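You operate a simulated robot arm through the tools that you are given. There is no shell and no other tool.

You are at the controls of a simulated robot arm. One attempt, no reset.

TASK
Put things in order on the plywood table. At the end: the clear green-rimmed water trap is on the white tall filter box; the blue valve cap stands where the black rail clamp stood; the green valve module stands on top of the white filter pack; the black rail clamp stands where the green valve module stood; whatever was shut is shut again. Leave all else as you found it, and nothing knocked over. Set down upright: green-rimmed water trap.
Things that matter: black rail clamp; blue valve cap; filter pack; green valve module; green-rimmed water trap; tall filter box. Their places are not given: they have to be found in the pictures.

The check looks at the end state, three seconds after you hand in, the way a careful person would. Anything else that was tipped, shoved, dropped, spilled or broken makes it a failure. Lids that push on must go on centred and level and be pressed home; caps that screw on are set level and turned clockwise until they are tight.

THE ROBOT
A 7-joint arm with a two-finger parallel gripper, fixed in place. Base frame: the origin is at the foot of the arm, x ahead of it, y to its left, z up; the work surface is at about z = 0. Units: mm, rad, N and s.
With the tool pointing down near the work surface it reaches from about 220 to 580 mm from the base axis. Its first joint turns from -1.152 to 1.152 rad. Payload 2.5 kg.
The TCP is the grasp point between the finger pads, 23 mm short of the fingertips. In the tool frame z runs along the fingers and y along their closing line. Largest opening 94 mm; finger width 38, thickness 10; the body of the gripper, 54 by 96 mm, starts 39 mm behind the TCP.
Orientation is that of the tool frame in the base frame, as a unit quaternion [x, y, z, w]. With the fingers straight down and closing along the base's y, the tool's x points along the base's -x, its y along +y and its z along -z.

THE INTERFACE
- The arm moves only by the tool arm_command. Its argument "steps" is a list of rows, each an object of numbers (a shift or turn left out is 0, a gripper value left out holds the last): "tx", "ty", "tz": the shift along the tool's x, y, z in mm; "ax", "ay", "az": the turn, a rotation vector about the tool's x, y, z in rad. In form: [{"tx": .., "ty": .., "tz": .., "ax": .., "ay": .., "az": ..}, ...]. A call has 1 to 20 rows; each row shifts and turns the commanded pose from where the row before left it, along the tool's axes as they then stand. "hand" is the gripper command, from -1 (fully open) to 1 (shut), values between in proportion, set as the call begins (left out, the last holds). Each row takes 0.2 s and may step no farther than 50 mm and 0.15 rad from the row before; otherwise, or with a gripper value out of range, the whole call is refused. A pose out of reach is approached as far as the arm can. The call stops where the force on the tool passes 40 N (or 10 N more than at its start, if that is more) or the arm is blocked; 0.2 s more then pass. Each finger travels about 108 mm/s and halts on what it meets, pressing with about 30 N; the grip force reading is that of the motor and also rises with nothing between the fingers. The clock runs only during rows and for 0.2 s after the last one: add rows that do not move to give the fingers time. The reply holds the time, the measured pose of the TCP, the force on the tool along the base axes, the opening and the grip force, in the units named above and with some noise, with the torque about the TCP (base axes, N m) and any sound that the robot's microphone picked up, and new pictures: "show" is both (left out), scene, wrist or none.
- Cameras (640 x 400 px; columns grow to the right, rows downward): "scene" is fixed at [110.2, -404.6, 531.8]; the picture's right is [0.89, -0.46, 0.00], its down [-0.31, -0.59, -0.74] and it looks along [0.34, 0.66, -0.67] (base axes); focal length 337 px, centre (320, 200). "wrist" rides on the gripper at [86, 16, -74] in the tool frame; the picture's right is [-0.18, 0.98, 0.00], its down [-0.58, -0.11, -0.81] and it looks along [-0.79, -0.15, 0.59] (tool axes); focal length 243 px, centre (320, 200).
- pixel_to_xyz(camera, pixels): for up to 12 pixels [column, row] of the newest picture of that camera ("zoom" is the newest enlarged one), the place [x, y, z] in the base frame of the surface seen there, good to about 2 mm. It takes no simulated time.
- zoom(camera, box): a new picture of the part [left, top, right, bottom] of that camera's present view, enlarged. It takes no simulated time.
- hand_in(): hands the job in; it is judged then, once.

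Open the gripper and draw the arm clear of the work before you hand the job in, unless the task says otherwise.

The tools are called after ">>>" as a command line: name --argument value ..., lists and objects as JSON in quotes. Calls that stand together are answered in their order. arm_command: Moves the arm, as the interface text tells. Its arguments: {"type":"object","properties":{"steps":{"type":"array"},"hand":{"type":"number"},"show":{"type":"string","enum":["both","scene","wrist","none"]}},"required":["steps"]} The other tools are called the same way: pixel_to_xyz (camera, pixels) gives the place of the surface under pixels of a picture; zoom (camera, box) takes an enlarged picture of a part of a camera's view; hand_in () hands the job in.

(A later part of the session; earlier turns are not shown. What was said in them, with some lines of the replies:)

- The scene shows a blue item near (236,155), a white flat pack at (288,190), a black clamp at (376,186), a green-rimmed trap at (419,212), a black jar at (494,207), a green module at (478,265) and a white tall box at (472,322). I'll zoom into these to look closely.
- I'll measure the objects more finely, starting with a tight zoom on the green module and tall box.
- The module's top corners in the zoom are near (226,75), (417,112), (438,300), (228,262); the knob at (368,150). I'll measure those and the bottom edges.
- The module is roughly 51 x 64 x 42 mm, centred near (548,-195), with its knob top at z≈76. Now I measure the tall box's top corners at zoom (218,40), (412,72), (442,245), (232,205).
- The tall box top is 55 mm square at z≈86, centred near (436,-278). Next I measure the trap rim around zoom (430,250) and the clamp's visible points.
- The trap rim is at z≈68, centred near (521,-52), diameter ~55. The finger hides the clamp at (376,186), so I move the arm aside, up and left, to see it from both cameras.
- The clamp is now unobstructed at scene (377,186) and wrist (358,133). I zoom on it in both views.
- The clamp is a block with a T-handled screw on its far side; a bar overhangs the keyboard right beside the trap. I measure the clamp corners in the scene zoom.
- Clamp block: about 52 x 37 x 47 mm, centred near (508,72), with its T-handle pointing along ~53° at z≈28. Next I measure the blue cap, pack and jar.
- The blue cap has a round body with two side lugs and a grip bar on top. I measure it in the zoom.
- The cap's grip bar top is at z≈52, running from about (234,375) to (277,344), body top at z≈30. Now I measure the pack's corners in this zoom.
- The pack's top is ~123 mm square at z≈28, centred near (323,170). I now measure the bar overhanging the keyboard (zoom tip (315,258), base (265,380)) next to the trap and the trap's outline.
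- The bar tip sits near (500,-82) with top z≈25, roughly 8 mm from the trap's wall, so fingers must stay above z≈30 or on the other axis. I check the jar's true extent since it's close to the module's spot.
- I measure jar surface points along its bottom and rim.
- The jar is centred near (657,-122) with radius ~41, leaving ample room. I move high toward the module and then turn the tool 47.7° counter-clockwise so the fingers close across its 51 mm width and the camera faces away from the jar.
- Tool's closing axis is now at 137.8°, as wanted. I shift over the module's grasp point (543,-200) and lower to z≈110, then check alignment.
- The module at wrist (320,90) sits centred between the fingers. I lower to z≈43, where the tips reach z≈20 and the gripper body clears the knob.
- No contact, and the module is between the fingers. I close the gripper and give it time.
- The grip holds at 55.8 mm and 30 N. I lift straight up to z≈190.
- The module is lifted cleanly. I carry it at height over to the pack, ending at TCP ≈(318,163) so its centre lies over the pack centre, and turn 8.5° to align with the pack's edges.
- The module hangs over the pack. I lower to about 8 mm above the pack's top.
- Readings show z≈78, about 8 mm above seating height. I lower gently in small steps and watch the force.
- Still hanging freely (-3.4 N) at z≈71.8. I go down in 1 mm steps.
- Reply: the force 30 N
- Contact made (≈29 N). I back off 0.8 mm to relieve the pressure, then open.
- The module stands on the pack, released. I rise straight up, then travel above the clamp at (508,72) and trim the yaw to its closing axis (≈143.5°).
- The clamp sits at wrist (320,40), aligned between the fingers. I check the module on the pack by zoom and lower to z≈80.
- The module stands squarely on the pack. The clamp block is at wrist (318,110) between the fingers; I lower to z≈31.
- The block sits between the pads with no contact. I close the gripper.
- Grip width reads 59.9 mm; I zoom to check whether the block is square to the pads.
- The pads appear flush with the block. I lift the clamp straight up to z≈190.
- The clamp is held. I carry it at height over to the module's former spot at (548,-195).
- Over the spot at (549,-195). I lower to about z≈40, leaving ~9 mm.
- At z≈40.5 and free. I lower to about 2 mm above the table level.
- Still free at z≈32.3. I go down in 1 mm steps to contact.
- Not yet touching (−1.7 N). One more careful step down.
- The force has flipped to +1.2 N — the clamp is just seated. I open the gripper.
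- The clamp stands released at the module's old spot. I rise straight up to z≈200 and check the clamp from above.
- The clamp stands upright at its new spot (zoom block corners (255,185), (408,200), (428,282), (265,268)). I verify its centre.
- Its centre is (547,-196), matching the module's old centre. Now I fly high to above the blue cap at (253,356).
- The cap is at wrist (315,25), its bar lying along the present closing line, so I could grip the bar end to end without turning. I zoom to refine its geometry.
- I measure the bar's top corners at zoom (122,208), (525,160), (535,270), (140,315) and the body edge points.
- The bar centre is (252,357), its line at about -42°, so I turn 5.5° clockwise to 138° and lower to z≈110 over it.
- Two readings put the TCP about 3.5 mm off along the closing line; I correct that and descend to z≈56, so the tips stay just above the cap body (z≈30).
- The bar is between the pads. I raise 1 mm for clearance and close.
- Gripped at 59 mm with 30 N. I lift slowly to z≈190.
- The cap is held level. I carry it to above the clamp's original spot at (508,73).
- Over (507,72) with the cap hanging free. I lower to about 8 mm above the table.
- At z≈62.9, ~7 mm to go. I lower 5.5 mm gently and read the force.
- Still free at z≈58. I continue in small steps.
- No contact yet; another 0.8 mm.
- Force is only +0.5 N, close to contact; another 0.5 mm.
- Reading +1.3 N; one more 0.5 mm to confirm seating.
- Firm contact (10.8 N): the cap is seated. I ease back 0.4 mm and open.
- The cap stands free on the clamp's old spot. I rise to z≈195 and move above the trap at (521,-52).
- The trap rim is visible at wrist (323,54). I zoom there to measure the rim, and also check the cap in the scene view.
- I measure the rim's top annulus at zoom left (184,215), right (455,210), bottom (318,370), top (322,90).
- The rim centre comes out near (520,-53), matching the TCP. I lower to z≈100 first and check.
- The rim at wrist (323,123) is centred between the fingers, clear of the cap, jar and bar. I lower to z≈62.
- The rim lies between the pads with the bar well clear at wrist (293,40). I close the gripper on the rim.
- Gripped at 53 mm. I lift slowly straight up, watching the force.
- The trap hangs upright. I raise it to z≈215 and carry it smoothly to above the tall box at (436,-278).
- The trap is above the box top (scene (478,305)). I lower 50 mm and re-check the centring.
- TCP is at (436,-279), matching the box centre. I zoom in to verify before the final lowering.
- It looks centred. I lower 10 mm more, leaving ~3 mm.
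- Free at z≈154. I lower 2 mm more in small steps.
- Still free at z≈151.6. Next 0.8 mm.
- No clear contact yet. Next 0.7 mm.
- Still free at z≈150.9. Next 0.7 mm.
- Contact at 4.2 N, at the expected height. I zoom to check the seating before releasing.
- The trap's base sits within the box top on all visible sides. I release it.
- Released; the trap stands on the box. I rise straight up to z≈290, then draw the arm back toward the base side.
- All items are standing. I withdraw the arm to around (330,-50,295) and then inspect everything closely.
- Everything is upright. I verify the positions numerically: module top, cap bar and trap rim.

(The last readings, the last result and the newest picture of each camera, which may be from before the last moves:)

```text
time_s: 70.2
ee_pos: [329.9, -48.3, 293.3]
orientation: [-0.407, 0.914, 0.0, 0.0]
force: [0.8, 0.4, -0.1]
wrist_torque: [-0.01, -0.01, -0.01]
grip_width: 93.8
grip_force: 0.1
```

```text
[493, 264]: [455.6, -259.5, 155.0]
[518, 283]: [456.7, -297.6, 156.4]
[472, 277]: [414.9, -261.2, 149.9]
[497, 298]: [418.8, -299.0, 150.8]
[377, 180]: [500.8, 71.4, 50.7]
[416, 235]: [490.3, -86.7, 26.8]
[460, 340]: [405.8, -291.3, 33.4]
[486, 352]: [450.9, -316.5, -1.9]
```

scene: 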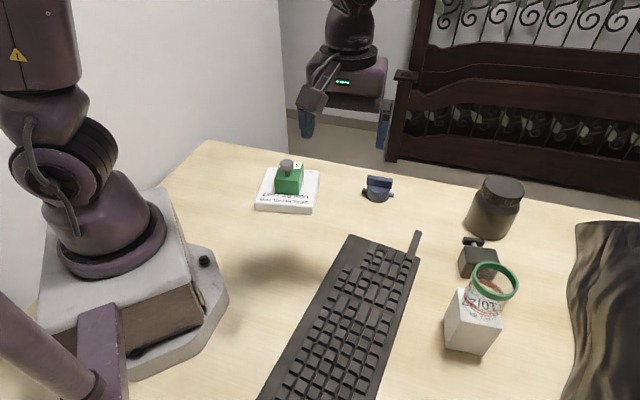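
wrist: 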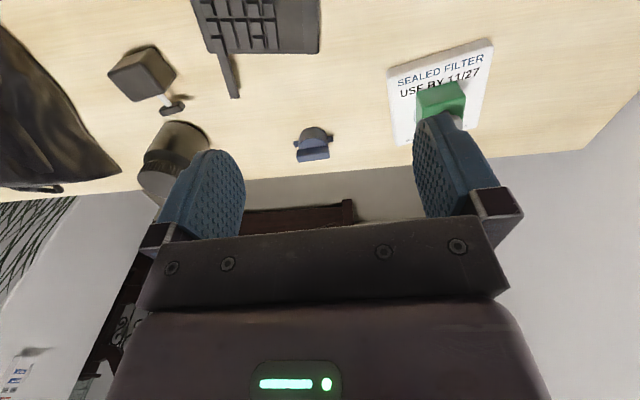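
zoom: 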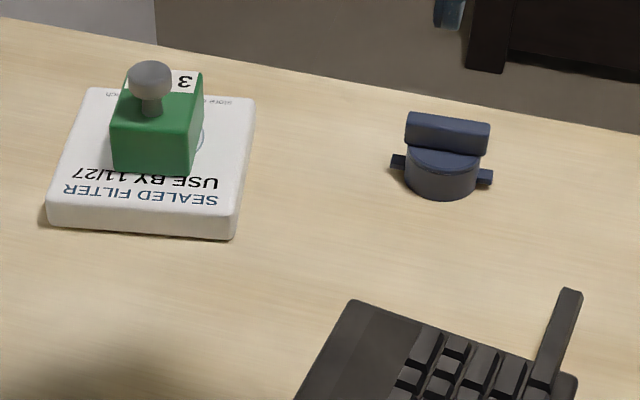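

All checks agree: module centred on the pack (~(325,165)), cap at (509,72), clamp at (547,-196), and trap rim level at z≈155 centred over the box at (436,-279). Nothing was opened, the gripper is open and the arm is clear, so I hand in.

>>> hand_in

```text
The job is handed in.
```

I moved all four items to their places and handed the job in. I don't have the verdict. Everything was standing upright in the last pictures.

| Item | Where it is now | Intended spot |
|---|---|---|
| Green valve module | on the filter pack, centred near (325, 165) | pack centre near (323, 170) |
| Black rail clamp | (547, -196), measured on the block | module's old spot (548, -195) |
| Blue valve cap | about (509, 72) | clamp's old spot (508, 73) |
| Green-rimmed water trap | upright on the tall filter box, rim centred near (436, -279) | box centre (436, -278) |

Positions are in mm, and the measurements are good to about 2 mm.

- **Lids:** I opened nothing, so there was nothing to shut again. The black jar still has its lid on.
- **Clamp position:** I centred its block on the module's old spot. The T-handle sticks out to one side, in the same direction as before.
- **Surroundings:** The keyboard, with the bar overhanging its edge, and the jar look unmoved.
- **Arm:** The gripper is open and drawn clear at about (330, -48, 293).
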